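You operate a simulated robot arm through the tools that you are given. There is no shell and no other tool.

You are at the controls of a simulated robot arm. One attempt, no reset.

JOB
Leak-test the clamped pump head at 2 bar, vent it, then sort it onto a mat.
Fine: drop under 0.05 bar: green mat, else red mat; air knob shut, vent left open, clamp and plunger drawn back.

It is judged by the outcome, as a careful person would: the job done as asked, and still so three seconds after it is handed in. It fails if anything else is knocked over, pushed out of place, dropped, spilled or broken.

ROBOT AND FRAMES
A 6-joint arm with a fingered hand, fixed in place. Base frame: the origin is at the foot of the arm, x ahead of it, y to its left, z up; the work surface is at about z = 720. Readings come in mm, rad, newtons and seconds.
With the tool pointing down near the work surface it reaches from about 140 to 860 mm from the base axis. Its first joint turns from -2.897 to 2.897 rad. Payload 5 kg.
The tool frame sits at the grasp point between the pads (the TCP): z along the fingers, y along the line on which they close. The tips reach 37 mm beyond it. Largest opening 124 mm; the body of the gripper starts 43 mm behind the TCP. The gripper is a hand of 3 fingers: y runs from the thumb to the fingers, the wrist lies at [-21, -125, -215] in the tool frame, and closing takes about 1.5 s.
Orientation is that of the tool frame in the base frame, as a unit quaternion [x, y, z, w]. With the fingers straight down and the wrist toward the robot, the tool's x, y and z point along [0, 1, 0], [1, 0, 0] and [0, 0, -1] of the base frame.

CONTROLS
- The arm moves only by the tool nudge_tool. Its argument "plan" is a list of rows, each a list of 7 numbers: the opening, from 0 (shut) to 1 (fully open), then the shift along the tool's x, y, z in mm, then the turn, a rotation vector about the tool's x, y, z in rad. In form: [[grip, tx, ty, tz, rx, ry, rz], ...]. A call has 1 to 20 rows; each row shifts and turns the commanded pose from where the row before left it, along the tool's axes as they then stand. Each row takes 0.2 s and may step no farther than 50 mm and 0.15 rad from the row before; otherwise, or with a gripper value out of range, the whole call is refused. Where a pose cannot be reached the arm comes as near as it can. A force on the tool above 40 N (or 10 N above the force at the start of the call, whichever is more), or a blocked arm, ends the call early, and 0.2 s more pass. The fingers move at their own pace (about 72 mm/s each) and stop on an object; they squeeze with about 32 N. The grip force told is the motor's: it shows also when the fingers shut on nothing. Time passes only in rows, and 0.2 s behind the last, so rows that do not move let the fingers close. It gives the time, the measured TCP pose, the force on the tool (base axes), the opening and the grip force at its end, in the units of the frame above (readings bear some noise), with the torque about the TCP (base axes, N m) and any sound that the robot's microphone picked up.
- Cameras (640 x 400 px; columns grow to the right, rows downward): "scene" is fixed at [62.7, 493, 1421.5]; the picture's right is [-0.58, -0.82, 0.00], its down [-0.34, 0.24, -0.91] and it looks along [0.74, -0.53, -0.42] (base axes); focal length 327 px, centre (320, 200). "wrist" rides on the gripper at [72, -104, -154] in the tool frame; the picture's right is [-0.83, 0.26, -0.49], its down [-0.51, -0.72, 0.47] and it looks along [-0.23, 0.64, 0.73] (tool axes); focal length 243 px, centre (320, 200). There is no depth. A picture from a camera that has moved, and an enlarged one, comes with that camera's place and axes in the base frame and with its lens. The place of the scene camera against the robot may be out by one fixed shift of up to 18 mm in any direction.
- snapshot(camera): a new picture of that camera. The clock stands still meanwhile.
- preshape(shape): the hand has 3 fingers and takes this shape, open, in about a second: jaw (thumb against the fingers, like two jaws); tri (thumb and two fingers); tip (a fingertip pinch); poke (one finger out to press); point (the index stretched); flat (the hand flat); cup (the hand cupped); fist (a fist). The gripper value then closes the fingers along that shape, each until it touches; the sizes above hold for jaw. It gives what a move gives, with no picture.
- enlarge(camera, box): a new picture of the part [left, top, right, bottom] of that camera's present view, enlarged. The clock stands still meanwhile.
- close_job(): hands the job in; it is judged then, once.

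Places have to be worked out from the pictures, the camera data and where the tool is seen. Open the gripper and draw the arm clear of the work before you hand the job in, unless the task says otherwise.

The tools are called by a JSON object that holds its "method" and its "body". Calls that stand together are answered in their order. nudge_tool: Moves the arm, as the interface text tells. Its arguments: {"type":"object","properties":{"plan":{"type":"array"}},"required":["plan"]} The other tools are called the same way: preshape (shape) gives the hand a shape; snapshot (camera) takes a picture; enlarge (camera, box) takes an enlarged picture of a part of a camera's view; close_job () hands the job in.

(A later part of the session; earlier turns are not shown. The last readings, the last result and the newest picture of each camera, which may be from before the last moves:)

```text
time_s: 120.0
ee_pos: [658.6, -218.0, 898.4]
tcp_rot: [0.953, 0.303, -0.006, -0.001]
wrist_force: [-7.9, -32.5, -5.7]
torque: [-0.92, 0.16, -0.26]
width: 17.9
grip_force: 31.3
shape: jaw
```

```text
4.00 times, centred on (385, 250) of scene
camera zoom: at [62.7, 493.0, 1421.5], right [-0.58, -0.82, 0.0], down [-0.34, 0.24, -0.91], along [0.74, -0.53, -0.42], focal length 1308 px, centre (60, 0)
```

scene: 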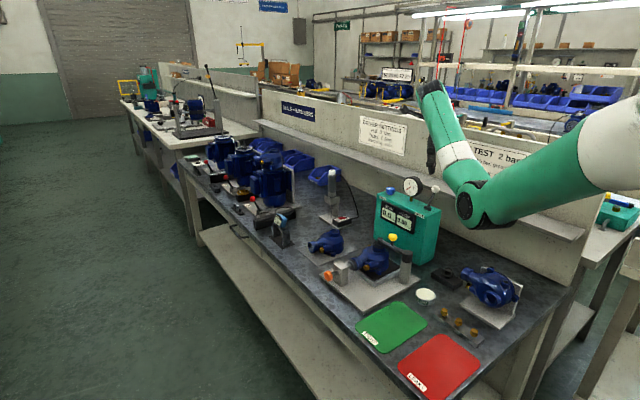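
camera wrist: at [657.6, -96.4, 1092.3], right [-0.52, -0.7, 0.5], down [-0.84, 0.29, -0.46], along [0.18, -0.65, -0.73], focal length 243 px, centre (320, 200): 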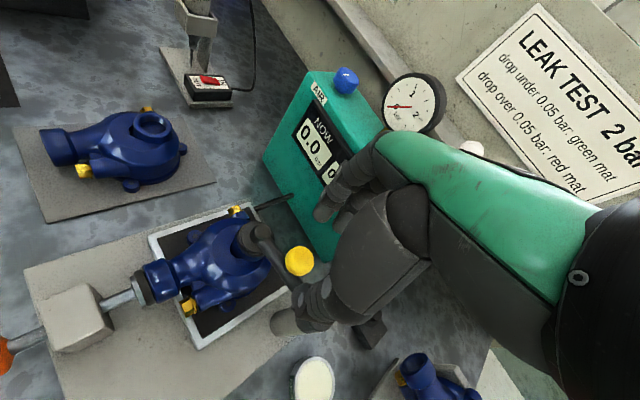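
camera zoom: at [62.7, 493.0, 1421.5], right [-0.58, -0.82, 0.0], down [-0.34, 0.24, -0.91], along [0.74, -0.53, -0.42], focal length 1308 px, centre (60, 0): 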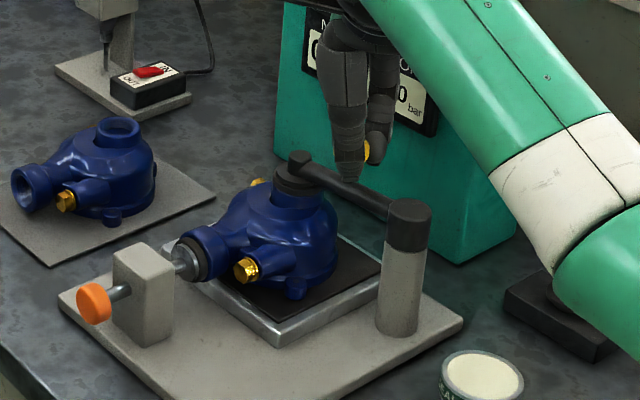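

32 N and the arm didn't move: it's blocked toward +y. I'll go back and try the other way (−y).

{"method": "nudge_tool", "body": {"plan": [[0.05, -2.6, 4.3, 0, 0, 0, 0], [0.05, -2.6, 4.3, 0, 0, 0, 0], [0.05, -2.6, 4.3, 0, 0, 0, 0], [0.05, -2.6, 4.3, 0, 0, 0, 0]]}}

{"method": "enlarge", "body": {"camera": "wrist", "box": [200, 180, 440, 330]}}

{"method": "enlarge", "body": {"camera": "scene", "box": [315, 200, 455, 300]}}

```text
time_s: 121.0
ee_pos: [660.8, -232.7, 898.3]
tcp_rot: [0.952, 0.307, -0.006, -0.003]
wrist_force: [-21.0, 5.0, -7.1]
torque: [0.33, 0.65, -0.17]
width: 17.8
grip_force: 32.1
shape: jaw
```

```text
2.67 times, centred on (320, 255) of wrist
camera zoom: at [660.2, -107.0, 1052.3], right [-0.51, -0.7, 0.5], down [-0.84, 0.29, -0.46], along [0.18, -0.65, -0.74], focal length 647 px, centre (320, 53)
```

zoom: 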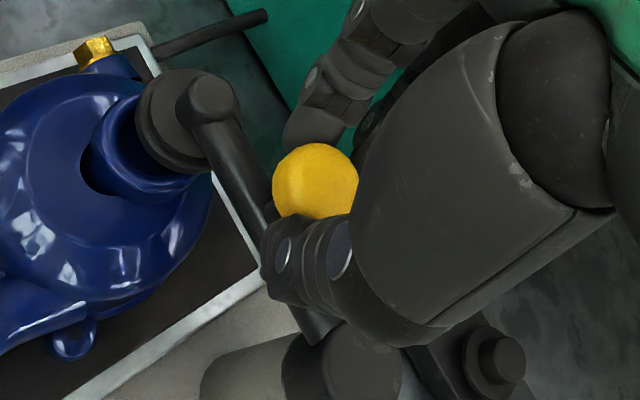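

```text
4.00 times, centred on (385, 250) of scene
camera zoom: at [62.7, 493.0, 1421.5], right [-0.58, -0.82, 0.0], down [-0.34, 0.24, -0.91], along [0.74, -0.53, -0.42], focal length 1308 px, centre (60, 0)
```

zoom: 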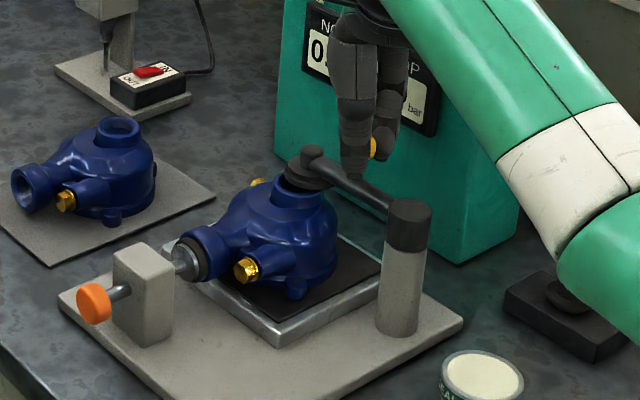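

It swings toward −y. I'll follow the arc about the post (600,-229) in steps, to about 40° first, and check clearance to the tester box.

{"method": "nudge_tool", "body": {"plan": [[0.05, -9.6, 8.1, 0, 0, 0, 0], [0.05, -8.7, 6.0, 0, 0, 0, 0], [0.05, -9.8, 4.4, 0, 0, 0, 0]]}}

{"method": "enlarge", "body": {"camera": "scene", "box": [315, 200, 455, 300]}}

{"method": "snapshot", "body": {"camera": "wrist"}}

```text
time_s: 121.8
ee_pos: [650.8, -264.0, 901.0]
tcp_rot: [0.952, 0.306, -0.004, -0.002]
wrist_force: [-5.6, 9.4, -12.3]
torque: [0.25, 0.27, -0.27]
width: 17.7
grip_force: 31.9
shape: jaw
```

```text
4.00 times, centred on (385, 250) of scene
camera zoom: at [62.7, 493.0, 1421.5], right [-0.58, -0.82, 0.0], down [-0.34, 0.24, -0.91], along [0.74, -0.53, -0.42], focal length 1308 px, centre (60, 0)
```

zoom: 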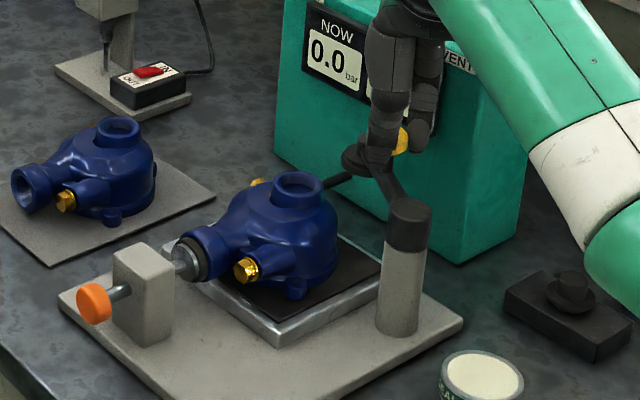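

```text
taken
camera wrist: at [649.2, -139.2, 1053.5], right [-0.52, -0.7, 0.5], down [-0.84, 0.29, -0.46], along [0.18, -0.65, -0.73], focal length 243 px, centre (320, 200)
```

wrist: 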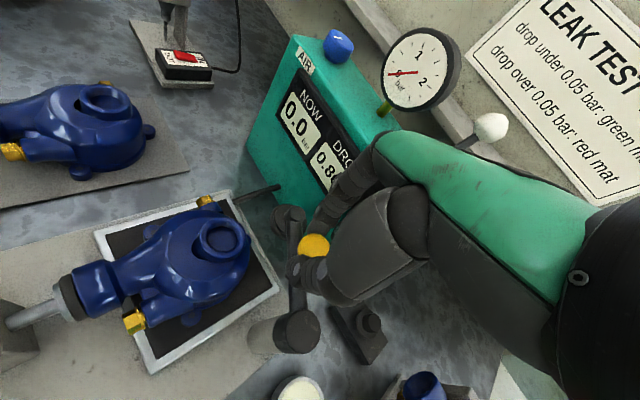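

The clamp swings freely and the port is exposed. I'll continue the swing to about 60°.

{"method": "nudge_tool", "body": {"plan": [[0.05, -10.3, 2.6, 1, 0, 0, 0], [0.05, -10.6, 0.9, 1, 0, 0, 0]]}}

{"method": "enlarge", "body": {"camera": "scene", "box": [315, 200, 455, 300]}}

{"method": "enlarge", "body": {"camera": "wrist", "box": [200, 140, 440, 360]}}

```text
time_s: 122.4
ee_pos: [635.8, -279.3, 897.5]
tcp_rot: [0.952, 0.307, -0.002, 0.0]
wrist_force: [2.9, 7.8, 4.9]
torque: [0.3, -0.03, -0.37]
width: 17.2
grip_force: 31.7
shape: jaw
```

```text
4.00 times, centred on (385, 250) of scene
camera zoom: at [62.7, 493.0, 1421.5], right [-0.58, -0.82, 0.0], down [-0.34, 0.24, -0.91], along [0.74, -0.53, -0.42], focal length 1308 px, centre (60, 0)
```

zoom: 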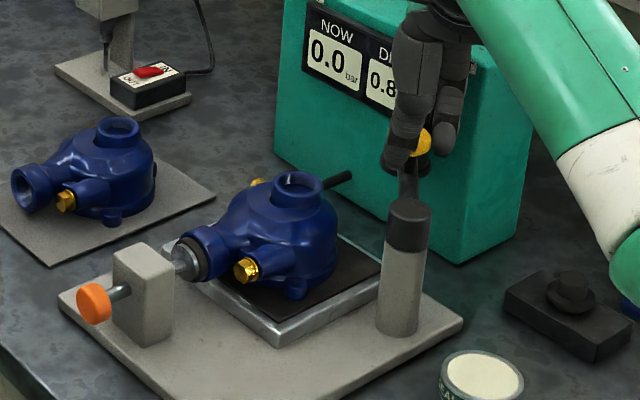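

```text
1.82 times, centred on (320, 250) of wrist
camera zoom: at [633.7, -154.2, 1051.9], right [-0.52, -0.7, 0.49], down [-0.83, 0.29, -0.47], along [0.18, -0.66, -0.73], focal length 441 px, centre (320, 109)
```

zoom: 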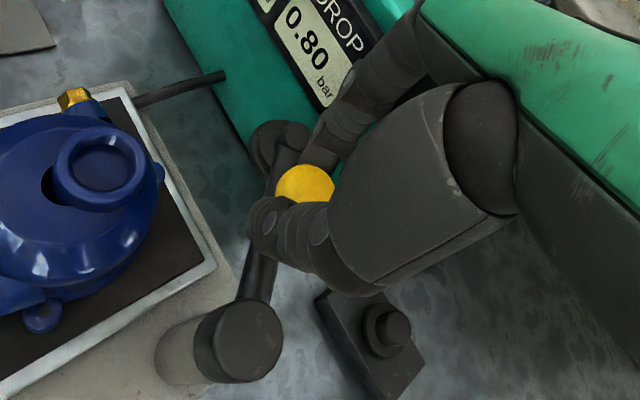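

About 55° now and no resistance. I'll go a little further in small steps, watching for contact with the box or an end stop.

{"method": "nudge_tool", "body": {"plan": [[0.05, -7.5, -0.5, 0, 0, 0, 0], [0.05, -8.4, -1.7, 0, 0, 0, 0]]}}

{"method": "enlarge", "body": {"camera": "scene", "box": [365, 200, 445, 270]}}

{"method": "enlarge", "body": {"camera": "wrist", "box": [200, 140, 440, 360]}}

```text
time_s: 123.0
ee_pos: [619.5, -286.5, 895.2]
tcp_rot: [0.952, 0.306, -0.005, -0.003]
wrist_force: [2.2, 4.4, 0.2]
torque: [0.26, 0.18, -0.28]
width: 16.6
grip_force: 31.5
shape: jaw
```

```text
5.71 times, centred on (405, 235) of scene
camera zoom: at [62.7, 493.0, 1421.5], right [-0.58, -0.82, 0.0], down [-0.34, 0.24, -0.91], along [0.74, -0.53, -0.42], focal length 1868 px, centre (-166, 0)
```

zoom: 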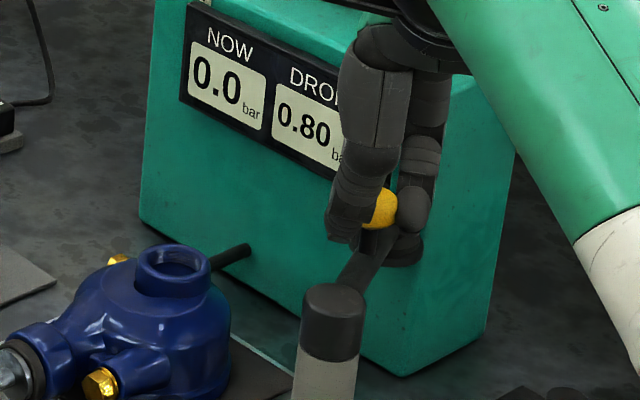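

```text
1.82 times, centred on (320, 250) of wrist
camera zoom: at [619.1, -161.4, 1049.8], right [-0.52, -0.7, 0.5], down [-0.84, 0.29, -0.46], along [0.18, -0.65, -0.73], focal length 441 px, centre (320, 109)
```

zoom: 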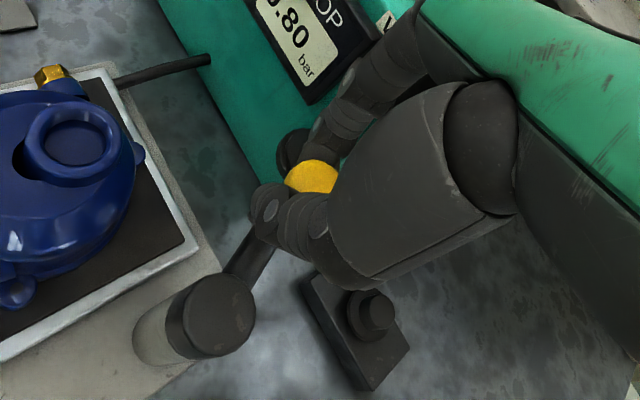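

At ~70° with only 4 N. I'll continue a bit more toward 80–85°.

{"method": "nudge_tool", "body": {"plan": [[0.05, -8.1, -2.9, 0, 0, 0, 0], [0.05, -6.7, -3.4, 0, 0, 0, 0]]}}

{"method": "enlarge", "body": {"camera": "scene", "box": [365, 200, 445, 270]}}

{"method": "enlarge", "body": {"camera": "wrist", "box": [200, 140, 440, 360]}}

```text
time_s: 123.6
ee_pos: [608.3, -288.5, 895.7]
tcp_rot: [0.951, 0.309, -0.002, -0.002]
wrist_force: [38.5, 11.2, -8.1]
torque: [0.31, -0.6, -0.13]
width: 15.4
grip_force: 31.5
shape: jaw
```

```text
5.71 times, centred on (405, 235) of scene
camera zoom: at [62.7, 493.0, 1421.5], right [-0.58, -0.82, 0.0], down [-0.34, 0.24, -0.91], along [0.74, -0.53, -0.42], focal length 1868 px, centre (-166, 0)
```

zoom: 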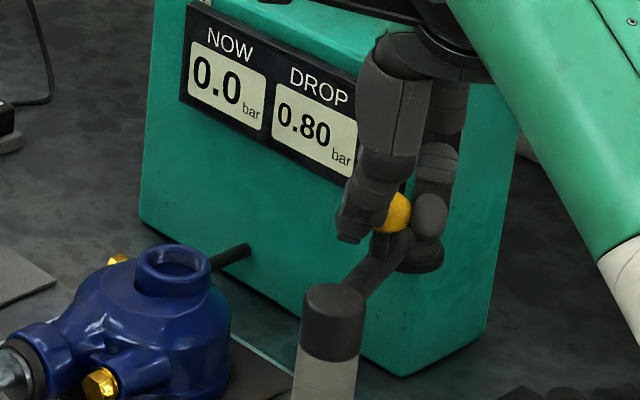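

```text
1.82 times, centred on (320, 250) of wrist
camera zoom: at [606.1, -162.8, 1049.7], right [-0.52, -0.7, 0.49], down [-0.84, 0.29, -0.47], along [0.19, -0.65, -0.73], focal length 441 px, centre (320, 109)
```

zoom: 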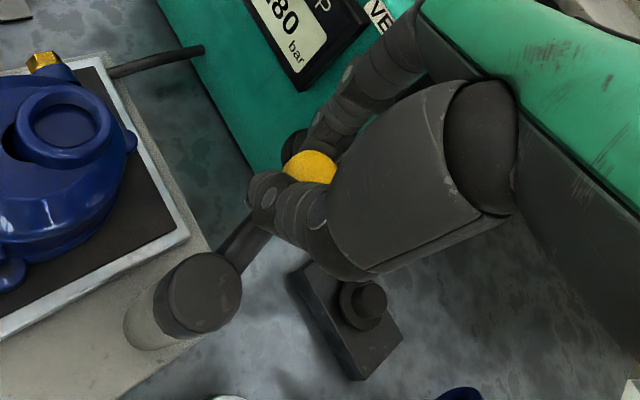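

38 N: the clamp is at its end stop, fully drawn back. I'll unload, release the ball and rise.

{"method": "nudge_tool", "body": {"plan": [[0.05, 2.4, 1.7, 0, 0, 0, 0], [0.3, 0, 0, 0, 0, 0, 0], [0.5, 0, 0, 0, 0, 0, 0], [0.5, 0, 0, 0, 0, 0, 0], [0.5, 0, 0, -40, 0, 0, 0], [0.5, 0, 0, -45, 0, 0, 0], [0.5, 0, 0, -45, 0, 0, 0]]}}

{"method": "snapshot", "body": {"camera": "scene"}}

{"method": "enlarge", "body": {"camera": "scene", "box": [310, 200, 450, 300]}}

{"method": "snapshot", "body": {"camera": "wrist"}}

```text
time_s: 125.2
ee_pos: [608.9, -291.9, 1024.2]
tcp_rot: [0.952, 0.306, -0.004, -0.002]
wrist_force: [-0.9, 0.0, -0.1]
torque: [-0.01, 0.01, -0.01]
width: 61.5
grip_force: 0.0
shape: jaw
```

```text
taken
```

scene: 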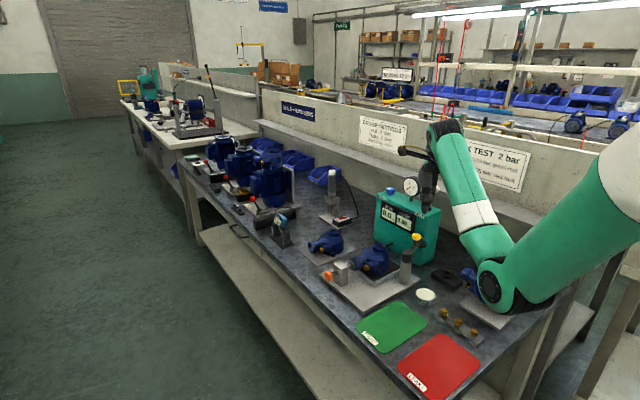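

```text
4.00 times, centred on (380, 250) of scene
camera zoom: at [62.7, 493.0, 1421.5], right [-0.58, -0.82, 0.0], down [-0.34, 0.24, -0.91], along [0.74, -0.53, -0.42], focal length 1308 px, centre (80, 0)
```

zoom: 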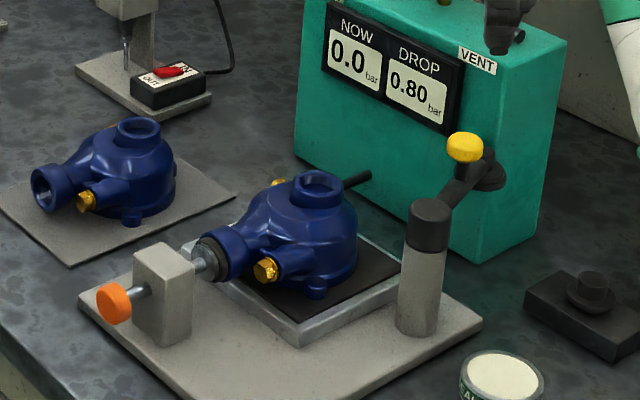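

```text
taken
camera wrist: at [606.5, -166.5, 1177.7], right [-0.52, -0.7, 0.5], down [-0.84, 0.29, -0.46], along [0.18, -0.65, -0.73], focal length 243 px, centre (320, 200)
```

wrist: 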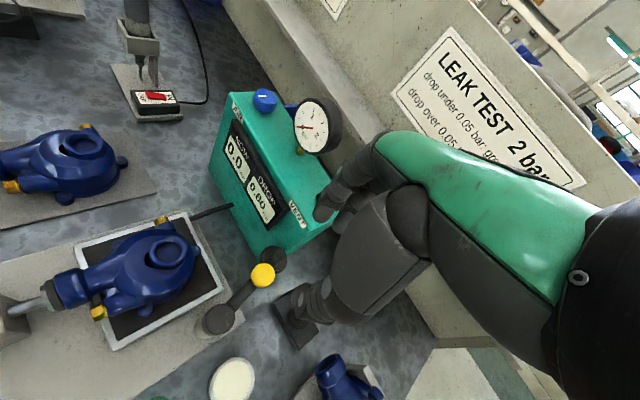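

The clamp is fully back and the pump's top port is clear. Next the plunger: orange knob near (720,-6,780). I'll yaw back to 0, move over it and look from above.

{"method": "nudge_tool", "body": {"plan": [[0.55, 0, 0, 0, 0, 0, -0.135], [0.55, 0, 0, 0, 0, 0, -0.135], [0.55, 0, 0, 0, 0, 0, -0.135], [0.55, 0, 0, 0, 0, 0, -0.135], [0.55, 0, 0, 0, 0, 0, -0.135], [0.55, 0, 0, 0, 0, 0, -0.135], [0.55, 0, 0, 0, 0, 0, -0.134], [0.55, 41, 15.9, 0, 0, 0, 0], [0.55, 41, 15.9, 0, 0, 0, 0], [0.55, 41, 15.9, 0, 0, 0, 0], [0.55, 41, 15.9, 0, 0, 0, 0], [0.55, 41, 15.9, 0, 0, 0, 0], [0.55, 41, 15.9, 0, 0, 0, 0], [0.55, 41, 15.9, 0, 0, 0, 0], [0.55, 0, 0, 40, 0, 0, 0], [0.55, 0, 0, 40, 0, 0, 0], [0.55, 0, 0, 40, 0, 0, 0]]}}

{"method": "snapshot", "body": {"camera": "wrist"}}

{"method": "enlarge", "body": {"camera": "scene", "box": [280, 190, 440, 310]}}

```text
time_s: 128.8
ee_pos: [718.8, -5.5, 905.6]
tcp_rot: [0.709, 0.706, -0.001, -0.004]
wrist_force: [-0.5, 0.1, -0.1]
torque: [-0.02, -0.01, 0.02]
width: 68.1
grip_force: 0.1
shape: jaw
```

```text
taken
camera wrist: at [615.8, 66.7, 1060.0], right [0.26, -0.83, 0.49], down [-0.73, -0.5, -0.47], along [0.63, -0.23, -0.74], focal length 243 px, centre (320, 200)
```

wrist: 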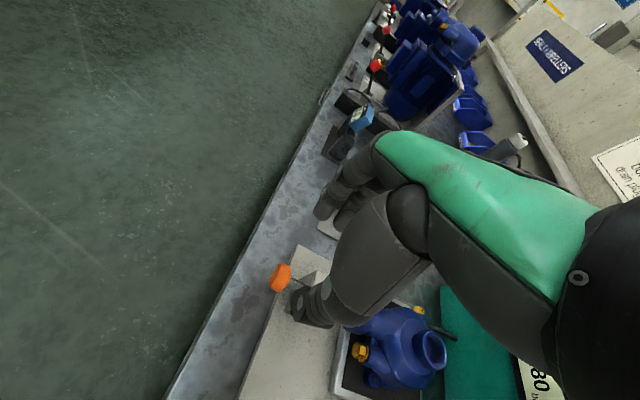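

```text
3.33 times, centred on (360, 250) of scene
camera zoom: at [62.7, 493.0, 1421.5], right [-0.58, -0.82, 0.0], down [-0.34, 0.24, -0.91], along [0.74, -0.53, -0.42], focal length 1090 px, centre (187, 33)
```

zoom: 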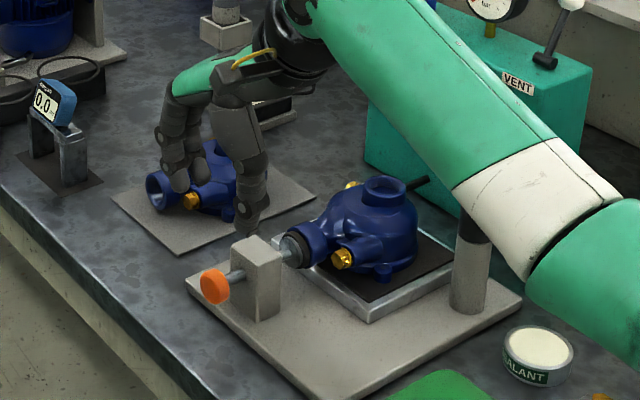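

Orange knob confirmed at (718.6,-6,780); the hand is centered. I'll lower to z≈808 and close on it.

{"method": "nudge_tool", "body": {"plan": [[0.55, 1, 0, 33, 0, 0, 0], [0.55, 0, 0, 33, 0, 0, 0], [0.55, 0, 0, 31, 0, 0, 0], [0.35, 0, 0, 0, 0, 0, 0], [0.2, 0, 0, 0, 0, 0, 0], [0.05, 0, 0, 0, 0, 0, 0], [0.05, 0, 0, 0, 0, 0, 0]]}}

{"method": "enlarge", "body": {"camera": "wrist", "box": [200, 180, 440, 330]}}

{"method": "enlarge", "body": {"camera": "scene", "box": [300, 220, 420, 300]}}

```text
time_s: 130.4
ee_pos: [715.7, -1.1, 809.8]
tcp_rot: [0.708, 0.706, -0.003, -0.005]
wrist_force: [-2.5, 5.2, 1.2]
torque: [0.1, 0.09, 0.11]
width: 18.8
grip_force: 32.1
shape: jaw
```

```text
2.67 times, centred on (320, 255) of wrist
camera zoom: at [612.4, 70.2, 963.8], right [0.26, -0.83, 0.49], down [-0.73, -0.5, -0.46], along [0.63, -0.23, -0.74], focal length 647 px, centre (320, 53)
```

zoom: 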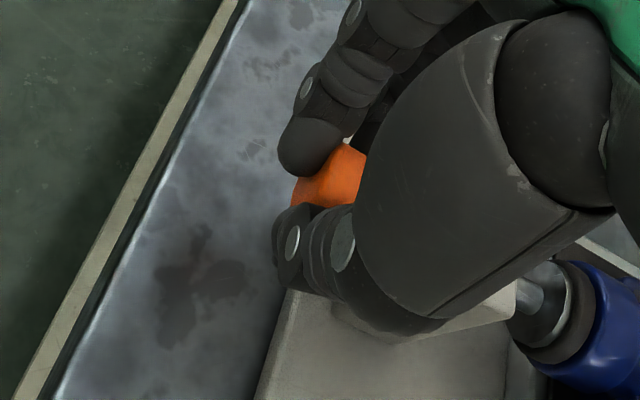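

```text
5.00 times, centred on (360, 260) of scene
camera zoom: at [62.7, 493.0, 1421.5], right [-0.58, -0.82, 0.0], down [-0.34, 0.24, -0.91], along [0.74, -0.53, -0.42], focal length 1635 px, centre (120, -100)
```

zoom: 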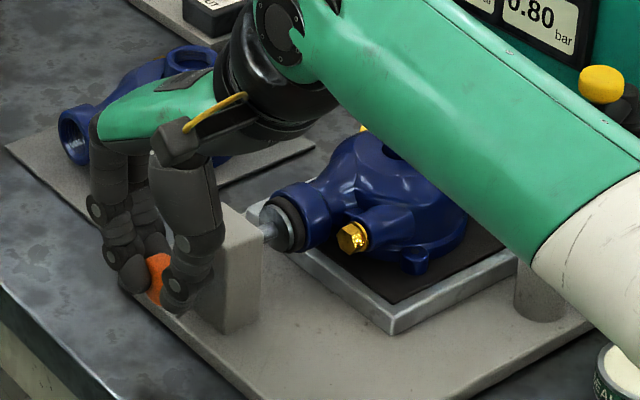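

The orange knob is gripped. I'll pull it out toward +y in 8 mm steps.

{"method": "nudge_tool", "body": {"plan": [[0.05, 8, 0, 0, 0, 0, 0], [0.05, 8, 0, 0, 0, 0, 0]]}}

{"method": "enlarge", "body": {"camera": "scene", "box": [300, 220, 420, 300]}}

```text
time_s: 131.0
ee_pos: [716.8, 13.5, 809.2]
tcp_rot: [0.708, 0.706, -0.004, -0.005]
wrist_force: [-17.8, -0.9, 10.5]
torque: [-0.12, 0.63, -0.04]
width: 19.2
grip_force: 31.8
shape: jaw
```

```text
5.00 times, centred on (360, 260) of scene
camera zoom: at [62.7, 493.0, 1421.5], right [-0.58, -0.82, 0.0], down [-0.34, 0.24, -0.91], along [0.74, -0.53, -0.42], focal length 1635 px, centre (120, -100)
```

zoom: 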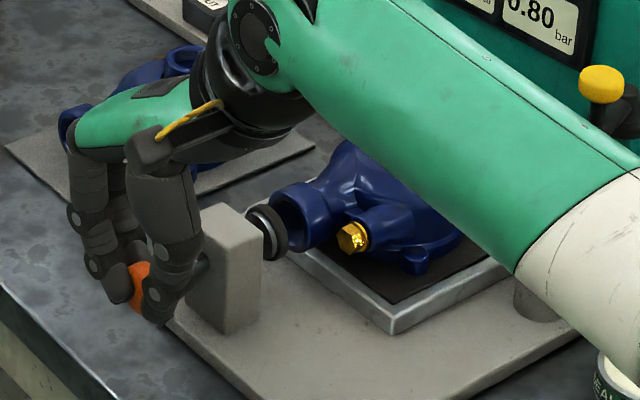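

The plunger follows and its seal has left the inlet. I'll pull further to its stop.

{"method": "nudge_tool", "body": {"plan": [[0.05, 7, 0, 0, 0, 0, 0], [0.05, 7, 0, 0, 0, 0, 0]]}}

{"method": "enlarge", "body": {"camera": "scene", "box": [300, 220, 420, 300]}}

```text
time_s: 131.6
ee_pos: [717.2, 23.7, 808.8]
tcp_rot: [0.71, 0.704, -0.004, -0.002]
wrist_force: [-20.3, -16.3, 13.1]
torque: [-0.51, 0.66, -0.24]
width: 18.6
grip_force: 31.7
shape: jaw
```

```text
5.00 times, centred on (360, 260) of scene
camera zoom: at [62.7, 493.0, 1421.5], right [-0.58, -0.82, 0.0], down [-0.34, 0.24, -0.91], along [0.74, -0.53, -0.42], focal length 1635 px, centre (120, -100)
```

zoom: 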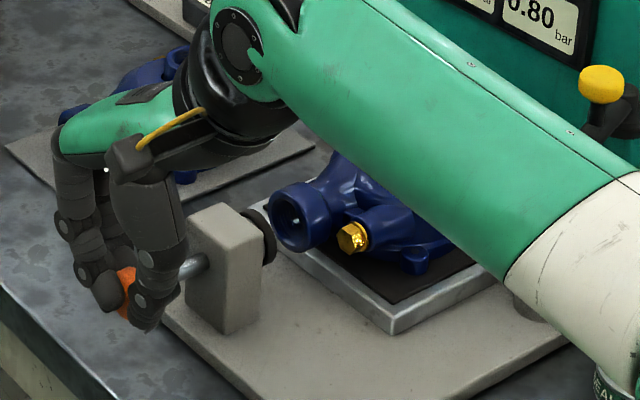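

The plunger disc is against the block and force is building: fully drawn back. I'll release and rise.

{"method": "nudge_tool", "body": {"plan": [[0.3, 0, 0, 0, 0, 0, 0], [0.5, 0, 0, 0, 0, 0, 0], [0.5, 0, 0, 0, 0, 0, 0], [0.5, 0, 0, -40, 0, 0, 0], [0.5, 0, 0, -45, 0, 0, 0], [0.5, 0, 0, -45, 0, 0, 0]]}}

{"method": "enlarge", "body": {"camera": "scene", "box": [300, 200, 460, 320]}}

{"method": "snapshot", "body": {"camera": "wrist"}}

```text
time_s: 133.0
ee_pos: [720.7, 26.7, 940.1]
tcp_rot: [0.709, 0.705, -0.004, -0.005]
wrist_force: [-0.9, 0.1, -0.4]
torque: [-0.04, -0.02, 0.02]
width: 61.8
grip_force: 0.2
shape: jaw
```

```text
3.33 times, centred on (380, 260) of scene
camera zoom: at [62.7, 493.0, 1421.5], right [-0.58, -0.82, 0.0], down [-0.34, 0.24, -0.91], along [0.74, -0.53, -0.42], focal length 1090 px, centre (120, 0)
```

zoom: 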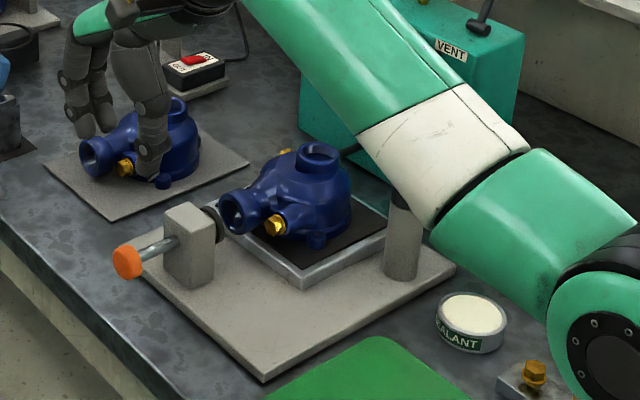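

```text
taken
camera wrist: at [617.8, 98.5, 1094.4], right [0.26, -0.83, 0.49], down [-0.73, -0.5, -0.46], along [0.63, -0.23, -0.74], focal length 243 px, centre (320, 200)
```

wrist: 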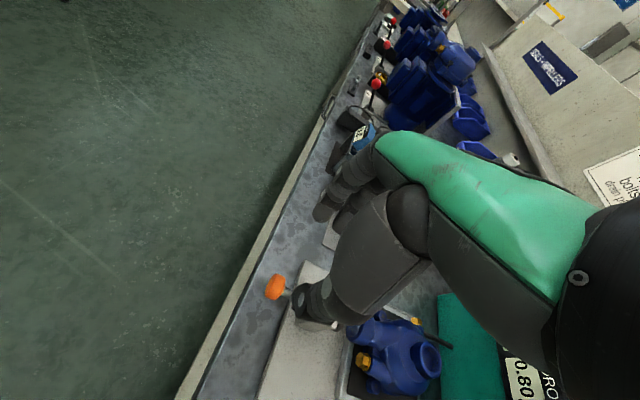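

Clamp and plunger are both back. Now I'll study the pump head before grasping it.

{"method": "enlarge", "body": {"camera": "wrist", "box": [330, 290, 460, 400]}}

{"method": "enlarge", "body": {"camera": "scene", "box": [345, 225, 425, 285]}}

```text
3.64 times, centred on (395, 345) of wrist
camera zoom: at [617.8, 98.5, 1094.4], right [0.26, -0.83, 0.49], down [-0.73, -0.5, -0.46], along [0.63, -0.23, -0.74], focal length 882 px, centre (47, -327)
```

zoom: 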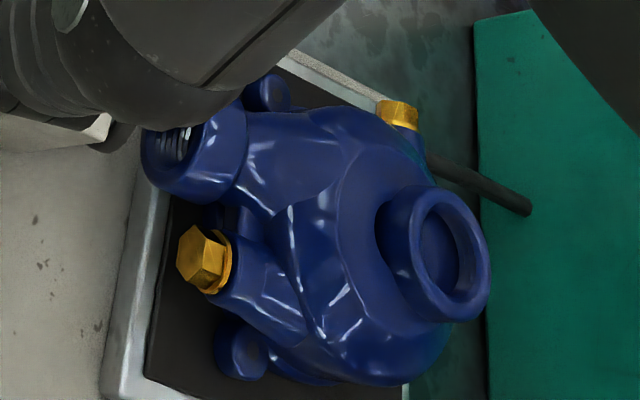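

```text
6.67 times, centred on (385, 255) of scene
camera zoom: at [62.7, 493.0, 1421.5], right [-0.58, -0.82, 0.0], down [-0.34, 0.24, -0.91], along [0.74, -0.53, -0.42], focal length 2180 px, centre (-113, -167)
```

zoom: 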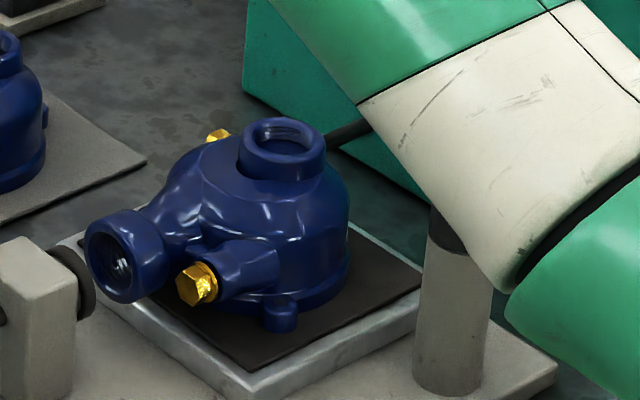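

The pump's top ring (≈45 mm diameter, ~20 mm tall, near (714,-225), top z≈811) is a good grip. I'll yaw to ~0.95, which lines the grip with the pump's weight offset, and move above it to refine the position.

{"method": "nudge_tool", "body": {"plan": [[0.62, 0, 0, 0, 0, 0, 0.136], [0.62, 0, 0, 0, 0, 0, 0.136], [0.62, 0, 0, 0, 0, 0, 0.136], [0.62, 0, 0, 0, 0, 0, 0.136], [0.62, 0, 0, 0, 0, 0, 0.136], [0.62, 0, 0, 0, 0, 0, 0.136], [0.62, 0, 0, 0, 0, 0, 0.134], [0.62, -25.2, 33.6, 0, 0, 0, 0], [0.62, -25.2, 33.6, 0, 0, 0, 0], [0.62, -25.2, 33.6, 0, 0, 0, 0], [0.62, -25.2, 33.6, 0, 0, 0, 0], [0.62, -25.2, 33.6, 0, 0, 0, 0], [0.62, -25.2, 33.6, 0, 0, 0, 0]]}}

{"method": "snapshot", "body": {"camera": "wrist"}}

{"method": "enlarge", "body": {"camera": "scene", "box": [330, 190, 450, 290]}}

```text
time_s: 135.8
ee_pos: [712.5, -227.1, 939.8]
tcp_rot: [0.953, 0.304, -0.004, -0.003]
wrist_force: [-0.6, -0.9, 0.0]
torque: [-0.04, 0.01, 0.01]
width: 76.6
grip_force: 0.1
shape: jaw
```

```text
taken
camera wrist: at [712.5, -100.8, 1093.3], right [-0.52, -0.69, 0.5], down [-0.84, 0.3, -0.46], along [0.17, -0.66, -0.73], focal length 243 px, centre (320, 200)
```

wrist: 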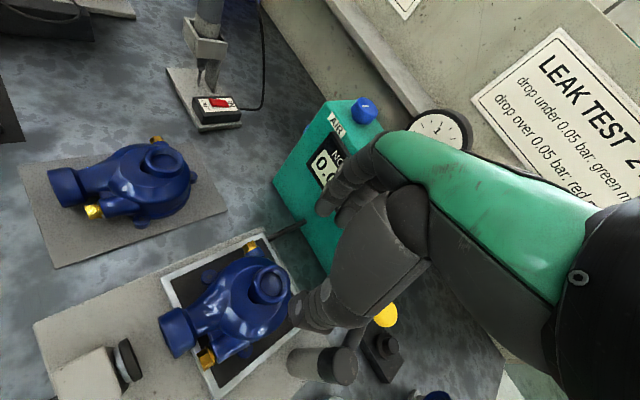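

```text
4.00 times, centred on (390, 240) of scene
camera zoom: at [62.7, 493.0, 1421.5], right [-0.58, -0.82, 0.0], down [-0.34, 0.24, -0.91], along [0.74, -0.53, -0.42], focal length 1308 px, centre (40, 40)
```

zoom: 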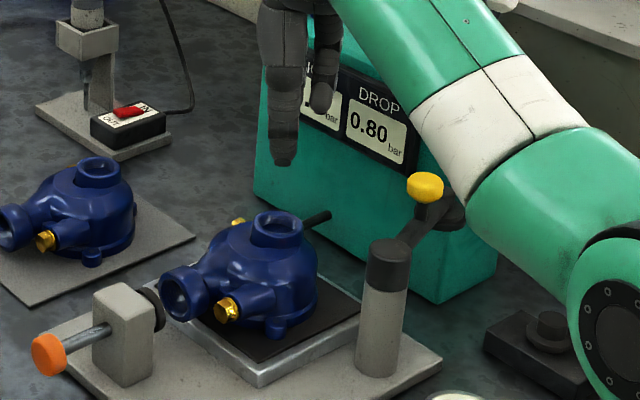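

Triangulated ring center: (709,-217.5), top z≈814. I'll shift over it and lower to just above, then check once more.

{"method": "nudge_tool", "body": {"plan": [[0.62, 3.1, -9.5, 0, 0, 0, 0], [0.62, 0, 0, 30, 0, 0, 0], [0.62, 0, 0, 28, 0, 0, 0], [0.62, 0, 0, 0, 0, 0, 0]]}}

{"method": "enlarge", "body": {"camera": "wrist", "box": [180, 180, 420, 330]}}

{"method": "enlarge", "body": {"camera": "scene", "box": [345, 210, 425, 270]}}

```text
time_s: 136.8
ee_pos: [711.0, -215.8, 880.1]
tcp_rot: [0.953, 0.303, -0.004, -0.002]
wrist_force: [0.4, -0.6, -0.4]
torque: [0.01, -0.02, 0.01]
width: 76.8
grip_force: 0.1
shape: jaw
```

```text
2.67 times, centred on (300, 255) of wrist
camera zoom: at [710.2, -90.0, 1033.4], right [-0.52, -0.69, 0.5], down [-0.84, 0.3, -0.46], along [0.17, -0.66, -0.73], focal length 647 px, centre (373, 53)
```

zoom: 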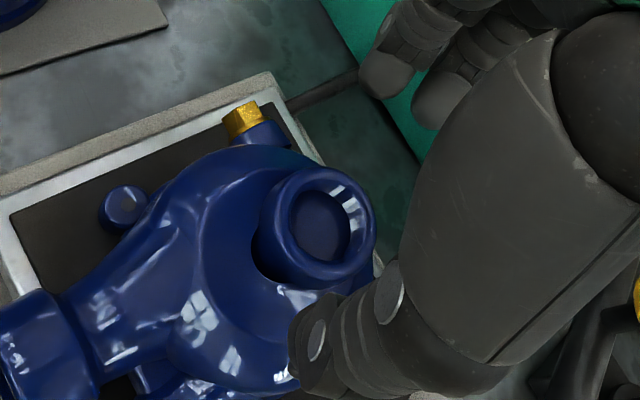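

```text
6.67 times, centred on (385, 240) of scene
camera zoom: at [62.7, 493.0, 1421.5], right [-0.58, -0.82, 0.0], down [-0.34, 0.24, -0.91], along [0.74, -0.53, -0.42], focal length 2180 px, centre (-113, -67)
```

zoom: 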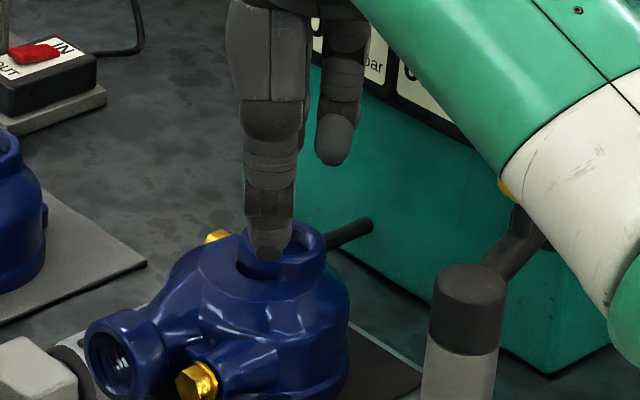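

Ring center about (707,-218.5). I'll shift 4 mm and descend in steps, watching for contact.

{"method": "nudge_tool", "body": {"plan": [[0.62, -4.1, -0.3, 0, 0, 0, 0], [0.62, 0, 0, 20, 0, 0, 0], [0.62, 0, 0, 15, 0, 0, 0], [0.62, 0, 0, 8, 0, 0, 0], [0.62, 0, 0, 0, 0, 0, 0]]}}

{"method": "enlarge", "body": {"camera": "wrist", "box": [180, 180, 420, 330]}}

{"method": "enlarge", "body": {"camera": "scene", "box": [345, 210, 425, 270]}}

```text
time_s: 137.8
ee_pos: [713.5, -219.5, 846.9]
tcp_rot: [0.953, 0.303, 0.003, 0.003]
wrist_force: [-1.9, 1.2, 9.1]
torque: [0.39, 0.34, 0.11]
width: 79.0
grip_force: 0.1
shape: jaw
stopped in row 5: the force on the tool passed its limit at 44 N (the readings are from after the stop); the commanded pose is now the measured one
```

```text
2.67 times, centred on (300, 255) of wrist
camera zoom: at [710.5, -92.8, 1000.1], right [-0.53, -0.69, 0.49], down [-0.83, 0.29, -0.48], along [0.19, -0.66, -0.73], focal length 647 px, centre (373, 53)
```

zoom: 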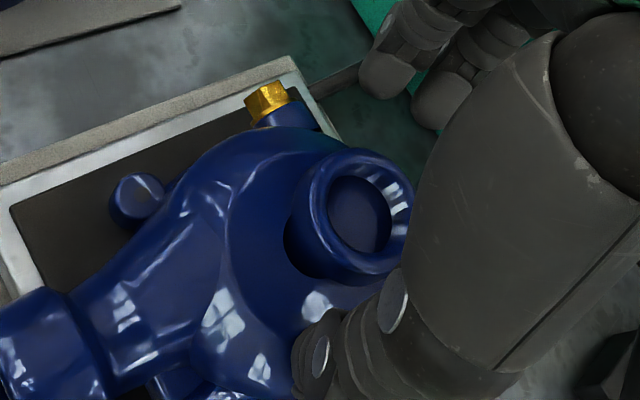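

```text
6.67 times, centred on (385, 240) of scene
camera zoom: at [62.7, 493.0, 1421.5], right [-0.58, -0.82, 0.0], down [-0.34, 0.24, -0.91], along [0.74, -0.53, -0.42], focal length 2180 px, centre (-113, -67)
```

zoom: 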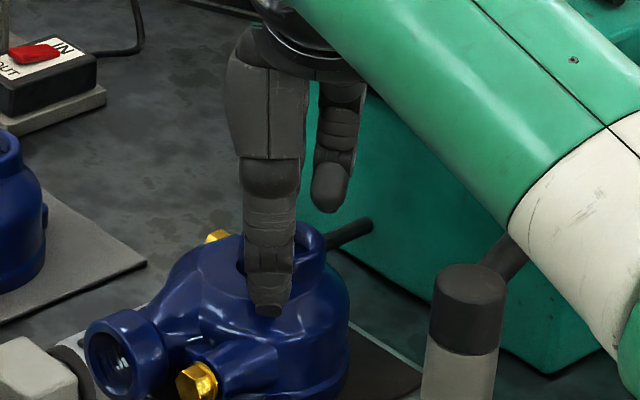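

The thumb touched the pump's shoulder at tip z≈801 (44 N stop); the pump has not moved. The ring is at (709,-218). I'll recenter, lower to just above the shoulder (z≈841) and close.

{"method": "nudge_tool", "body": {"plan": [[0.62, -3.2, -4.1, -4, 0, 0, 0], [0.62, 0, 0, 0, 0, 0, 0], [0.52, 0, 0, 5, 0, 0, 0], [0.52, 0, 0, 4, 0, 0, 0]]}}

{"method": "enlarge", "body": {"camera": "wrist", "box": [180, 180, 420, 330]}}

```text
time_s: 138.9
ee_pos: [711.4, -219.6, 847.9]
tcp_rot: [0.953, 0.303, 0.007, 0.007]
wrist_force: [-2.5, 0.3, 9.3]
torque: [0.42, 0.34, 0.07]
width: 67.3
grip_force: 0.0
shape: jaw
stopped in row 4: the force on the tool passed its limit at 42 N (the readings are from after the stop); the commanded pose is now the measured one
```

```text
2.67 times, centred on (300, 255) of wrist
camera zoom: at [706.4, -92.0, 1000.7], right [-0.54, -0.69, 0.49], down [-0.82, 0.29, -0.49], along [0.2, -0.66, -0.72], focal length 647 px, centre (373, 53)
```

zoom: 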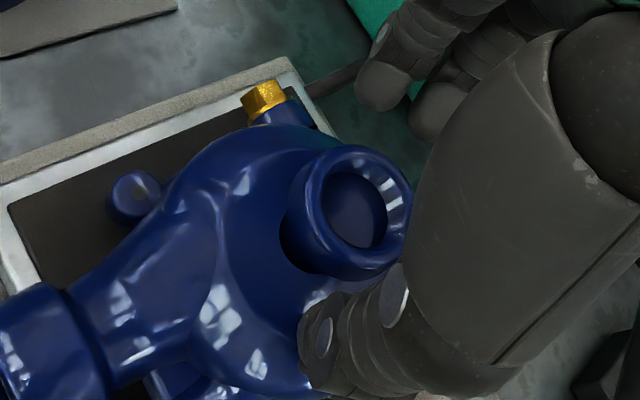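

The contact torque shows the splayed thumb tip is ~58 mm out, landing on the side boss. I'll rise, narrow the opening to ~52 mm so the tips pass close to the ring, and retry.

{"method": "nudge_tool", "body": {"plan": [[0.52, 0, 0, -20, 0, 0, 0], [0.42, -1.5, -1, 0, -0.014, 0, 0], [0.42, 0, 0, 0, 0, 0, 0], [0.42, 0, 0, 0, 0, 0, 0]]}}

{"method": "enlarge", "body": {"camera": "wrist", "box": [180, 180, 420, 330]}}

{"method": "enlarge", "body": {"camera": "scene", "box": [345, 210, 425, 270]}}

```text
time_s: 139.9
ee_pos: [709.2, -219.4, 865.7]
tcp_rot: [0.953, 0.304, 0.01, 0.012]
wrist_force: [0.7, -0.4, 0.1]
torque: [0.0, 0.02, 0.0]
width: 52.8
grip_force: 0.0
shape: jaw
```

```text
2.67 times, centred on (300, 255) of wrist
camera zoom: at [703.5, -90.0, 1018.0], right [-0.54, -0.68, 0.49], down [-0.82, 0.29, -0.5], along [0.2, -0.67, -0.71], focal length 647 px, centre (373, 53)
```

zoom: 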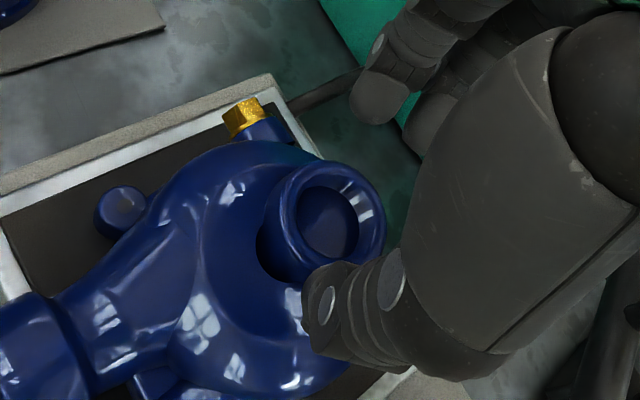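

```text
6.67 times, centred on (385, 240) of scene
camera zoom: at [62.7, 493.0, 1421.5], right [-0.58, -0.82, 0.0], down [-0.34, 0.24, -0.91], along [0.74, -0.53, -0.42], focal length 2180 px, centre (-113, -67)
```

zoom: 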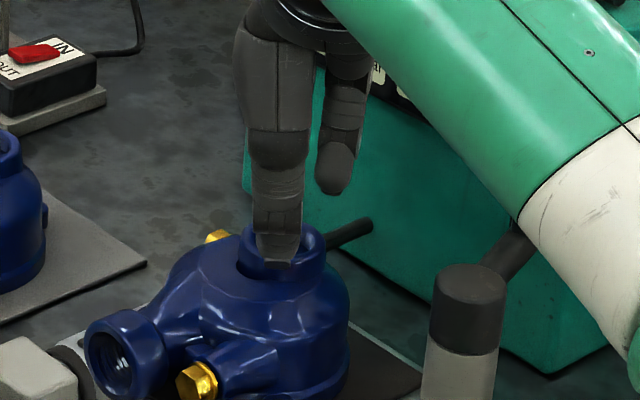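

Aligned with the ring; I'll remove the small tilt and descend in small steps.

{"method": "nudge_tool", "body": {"plan": [[0.42, 0, 0, 0, 0.03, 0, 0], [0.42, 0, 0, 10, 0, 0, 0], [0.42, 0, 0, 6, 0, 0, 0], [0.42, 0, 0, 0, 0, 0, 0]]}}

{"method": "enlarge", "body": {"camera": "wrist", "box": [180, 180, 420, 330]}}

```text
time_s: 140.9
ee_pos: [709.0, -218.8, 850.5]
tcp_rot: [0.953, 0.303, 0.005, -0.001]
wrist_force: [0.0, 0.9, 0.0]
torque: [0.04, -0.01, 0.0]
width: 52.5
grip_force: 0.1
shape: jaw
```

```text
2.67 times, centred on (300, 255) of wrist
camera zoom: at [706.3, -94.4, 1004.3], right [-0.53, -0.7, 0.48], down [-0.83, 0.3, -0.48], along [0.19, -0.65, -0.73], focal length 647 px, centre (373, 53)
```

zoom: 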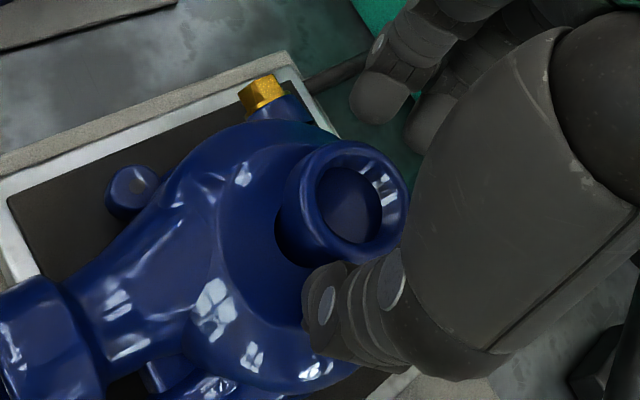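

No contact yet at z=850. Continue down in 4–5 mm steps.

{"method": "nudge_tool", "body": {"plan": [[0.42, 0, 0, 5, 0, 0, 0], [0.42, 0, 0, 4, 0, 0, 0], [0.42, 0, 0, 0, 0, 0, 0]]}}

{"method": "nudge_tool", "body": {"plan": [[0.42, 0, 0, 4, 0, 0, 0], [0.42, 0, 0, 0, 0, 0, 0]]}}

{"method": "enlarge", "body": {"camera": "wrist", "box": [180, 180, 420, 330]}}

{"method": "enlarge", "body": {"camera": "scene", "box": [345, 210, 425, 270]}}

```text
time_s: 141.9
ee_pos: [712.5, -220.8, 848.7]
tcp_rot: [0.953, 0.302, 0.01, 0.001]
wrist_force: [-2.4, 1.0, 8.1]
torque: [0.34, 0.22, 0.04]
width: 53.5
grip_force: 0.1
shape: jaw
stopped in row 3: the force on the tool passed its limit at 41 N (the readings are from after the stop); the commanded pose is now the measured one
```

```text
time_s: 142.5
ee_pos: [716.4, -221.0, 848.7]
tcp_rot: [0.953, 0.303, 0.013, 0.004]
wrist_force: [-2.3, -0.3, 8.5]
torque: [0.37, 0.32, 0.09]
width: 53.8
grip_force: 0.0
shape: jaw
stopped in row 2: the force on the tool passed its limit at 41 N (the readings are from after the stop); the commanded pose is now the measured one
```

```text
2.67 times, centred on (300, 255) of wrist
camera zoom: at [709.6, -94.3, 1001.9], right [-0.54, -0.69, 0.48], down [-0.82, 0.3, -0.49], along [0.2, -0.66, -0.73], focal length 647 px, centre (373, 53)
```

zoom: 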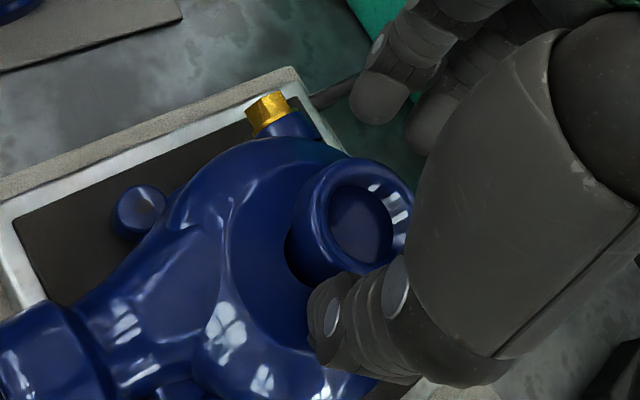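

```text
6.67 times, centred on (385, 240) of scene
camera zoom: at [62.7, 493.0, 1421.5], right [-0.58, -0.82, 0.0], down [-0.34, 0.24, -0.91], along [0.74, -0.53, -0.42], focal length 2180 px, centre (-113, -67)
```

zoom: 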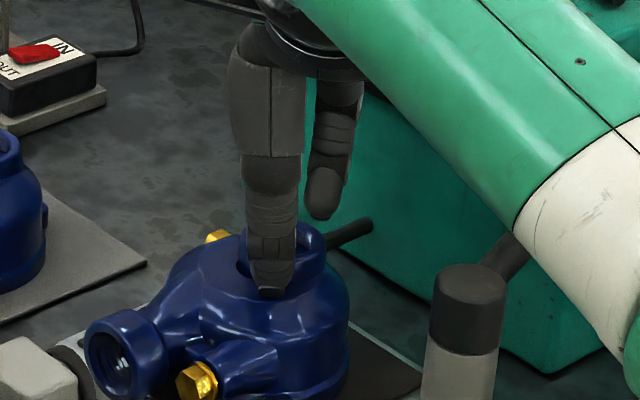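

Contact again at the same height: the dome next to the ring on the thumb side is nearly as high as the ring. I'll rise and examine the ring and dome shape closely, also on the identical neighbor head.

{"method": "nudge_tool", "body": {"plan": [[0.42, 0, 0, -30, 0.02, 0, 0], [0.42, -4, -4, -40, 0, 0, 0], [0.42, 0, 0, -40, 0, 0, 0]]}}

{"method": "enlarge", "body": {"camera": "scene", "box": [350, 235, 400, 280]}}

{"method": "enlarge", "body": {"camera": "wrist", "box": [150, 220, 330, 370]}}

{"method": "enlarge", "body": {"camera": "scene", "box": [295, 220, 365, 270]}}

```text
time_s: 143.3
ee_pos: [708.4, -216.4, 960.5]
tcp_rot: [0.953, 0.303, 0.008, -0.006]
wrist_force: [-0.5, -0.2, -0.6]
torque: [0.01, 0.02, 0.0]
width: 52.3
grip_force: 0.0
shape: jaw
```

```text
8.89 times, centred on (375, 258) of scene
camera zoom: at [62.7, 493.0, 1421.5], right [-0.58, -0.82, 0.0], down [-0.34, 0.24, -0.91], along [0.74, -0.53, -0.42], focal length 2906 px, centre (-169, -311)
```

zoom: 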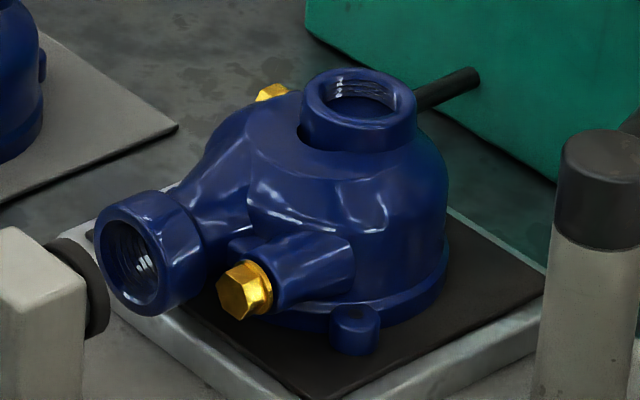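

```text
2.67 times, centred on (240, 295) of wrist
camera zoom: at [704.5, -92.8, 1115.8], right [-0.53, -0.7, 0.47], down [-0.83, 0.3, -0.48], along [0.19, -0.64, -0.74], focal length 647 px, centre (533, -53)
```

zoom: 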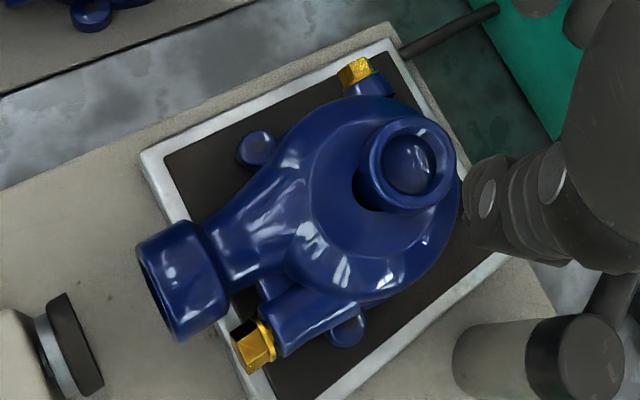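

```text
8.00 times, centred on (330, 245) of scene
camera zoom: at [62.7, 493.0, 1421.5], right [-0.58, -0.82, 0.0], down [-0.34, 0.24, -0.91], along [0.74, -0.53, -0.42], focal length 2616 px, centre (240, -160)
```

zoom: 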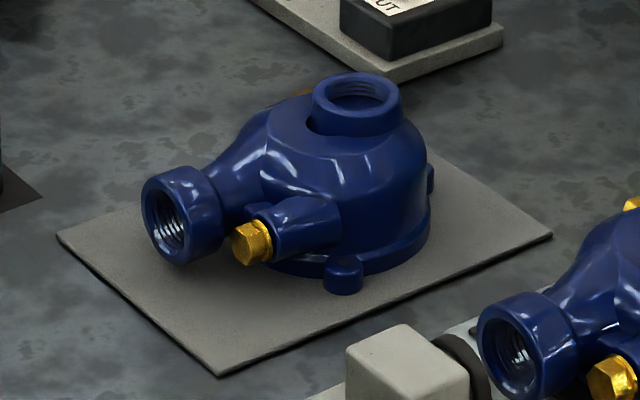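

Now it's clear: the ring wall is taller on the ±x sides (≈15 mm) and lowest toward the inlet. I'll yaw to ~0.3 so thumb and fingers come down on the −x/+x sides, narrow the opening slightly, and re-center.

{"method": "nudge_tool", "body": {"plan": [[0.4, 0, 0, 0, 0, 0, -0.13], [0.4, 0, 0, 0, 0, 0, -0.13], [0.4, 0, 0, 0, 0, 0, -0.13], [0.4, 0, 0, 0, 0, 0, -0.13], [0.4, 0, 0, 0, 0, 0, -0.13], [0.4, 0, 0, 40, 0, 0, 0], [0.4, 0, 0, 40, 0, 0, 0], [0.4, 0, 0, 0, 0, 0, 0]]}}

{"method": "enlarge", "body": {"camera": "wrist", "box": [180, 180, 420, 330]}}

{"method": "enlarge", "body": {"camera": "scene", "box": [345, 200, 425, 260]}}

```text
time_s: 145.1
ee_pos: [709.2, -220.6, 878.0]
tcp_rot: [0.806, 0.592, 0.011, -0.003]
wrist_force: [-0.5, 0.1, -0.7]
torque: [-0.02, 0.02, 0.01]
width: 49.7
grip_force: 0.1
shape: jaw
```

```text
2.67 times, centred on (300, 255) of wrist
camera zoom: at [628.4, -122.2, 1031.8], right [-0.01, -0.88, 0.48], down [-0.83, -0.26, -0.49], along [0.55, -0.4, -0.73], focal length 647 px, centre (373, 53)
```

zoom: 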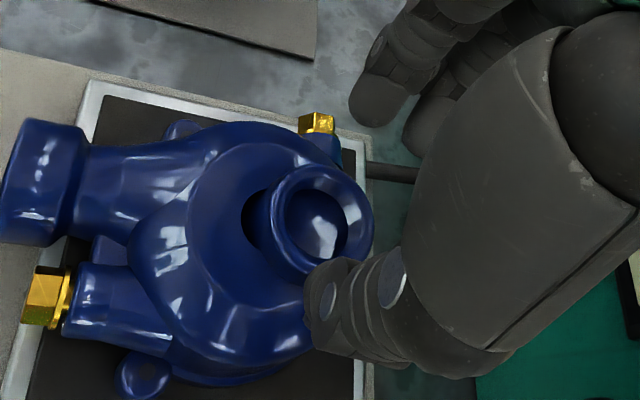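

```text
6.67 times, centred on (385, 230) of scene
camera zoom: at [62.7, 493.0, 1421.5], right [-0.58, -0.82, 0.0], down [-0.34, 0.24, -0.91], along [0.74, -0.53, -0.42], focal length 2180 px, centre (-113, 0)
```

zoom: 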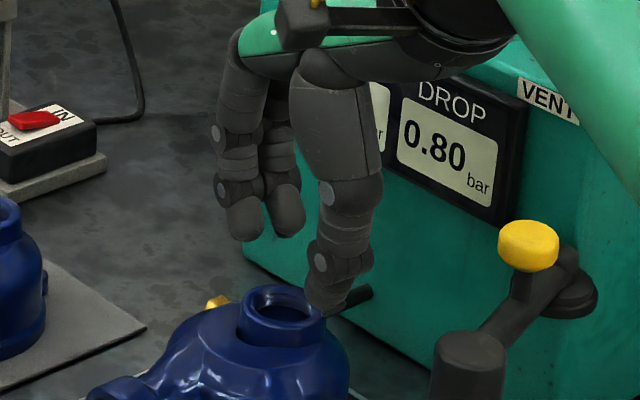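

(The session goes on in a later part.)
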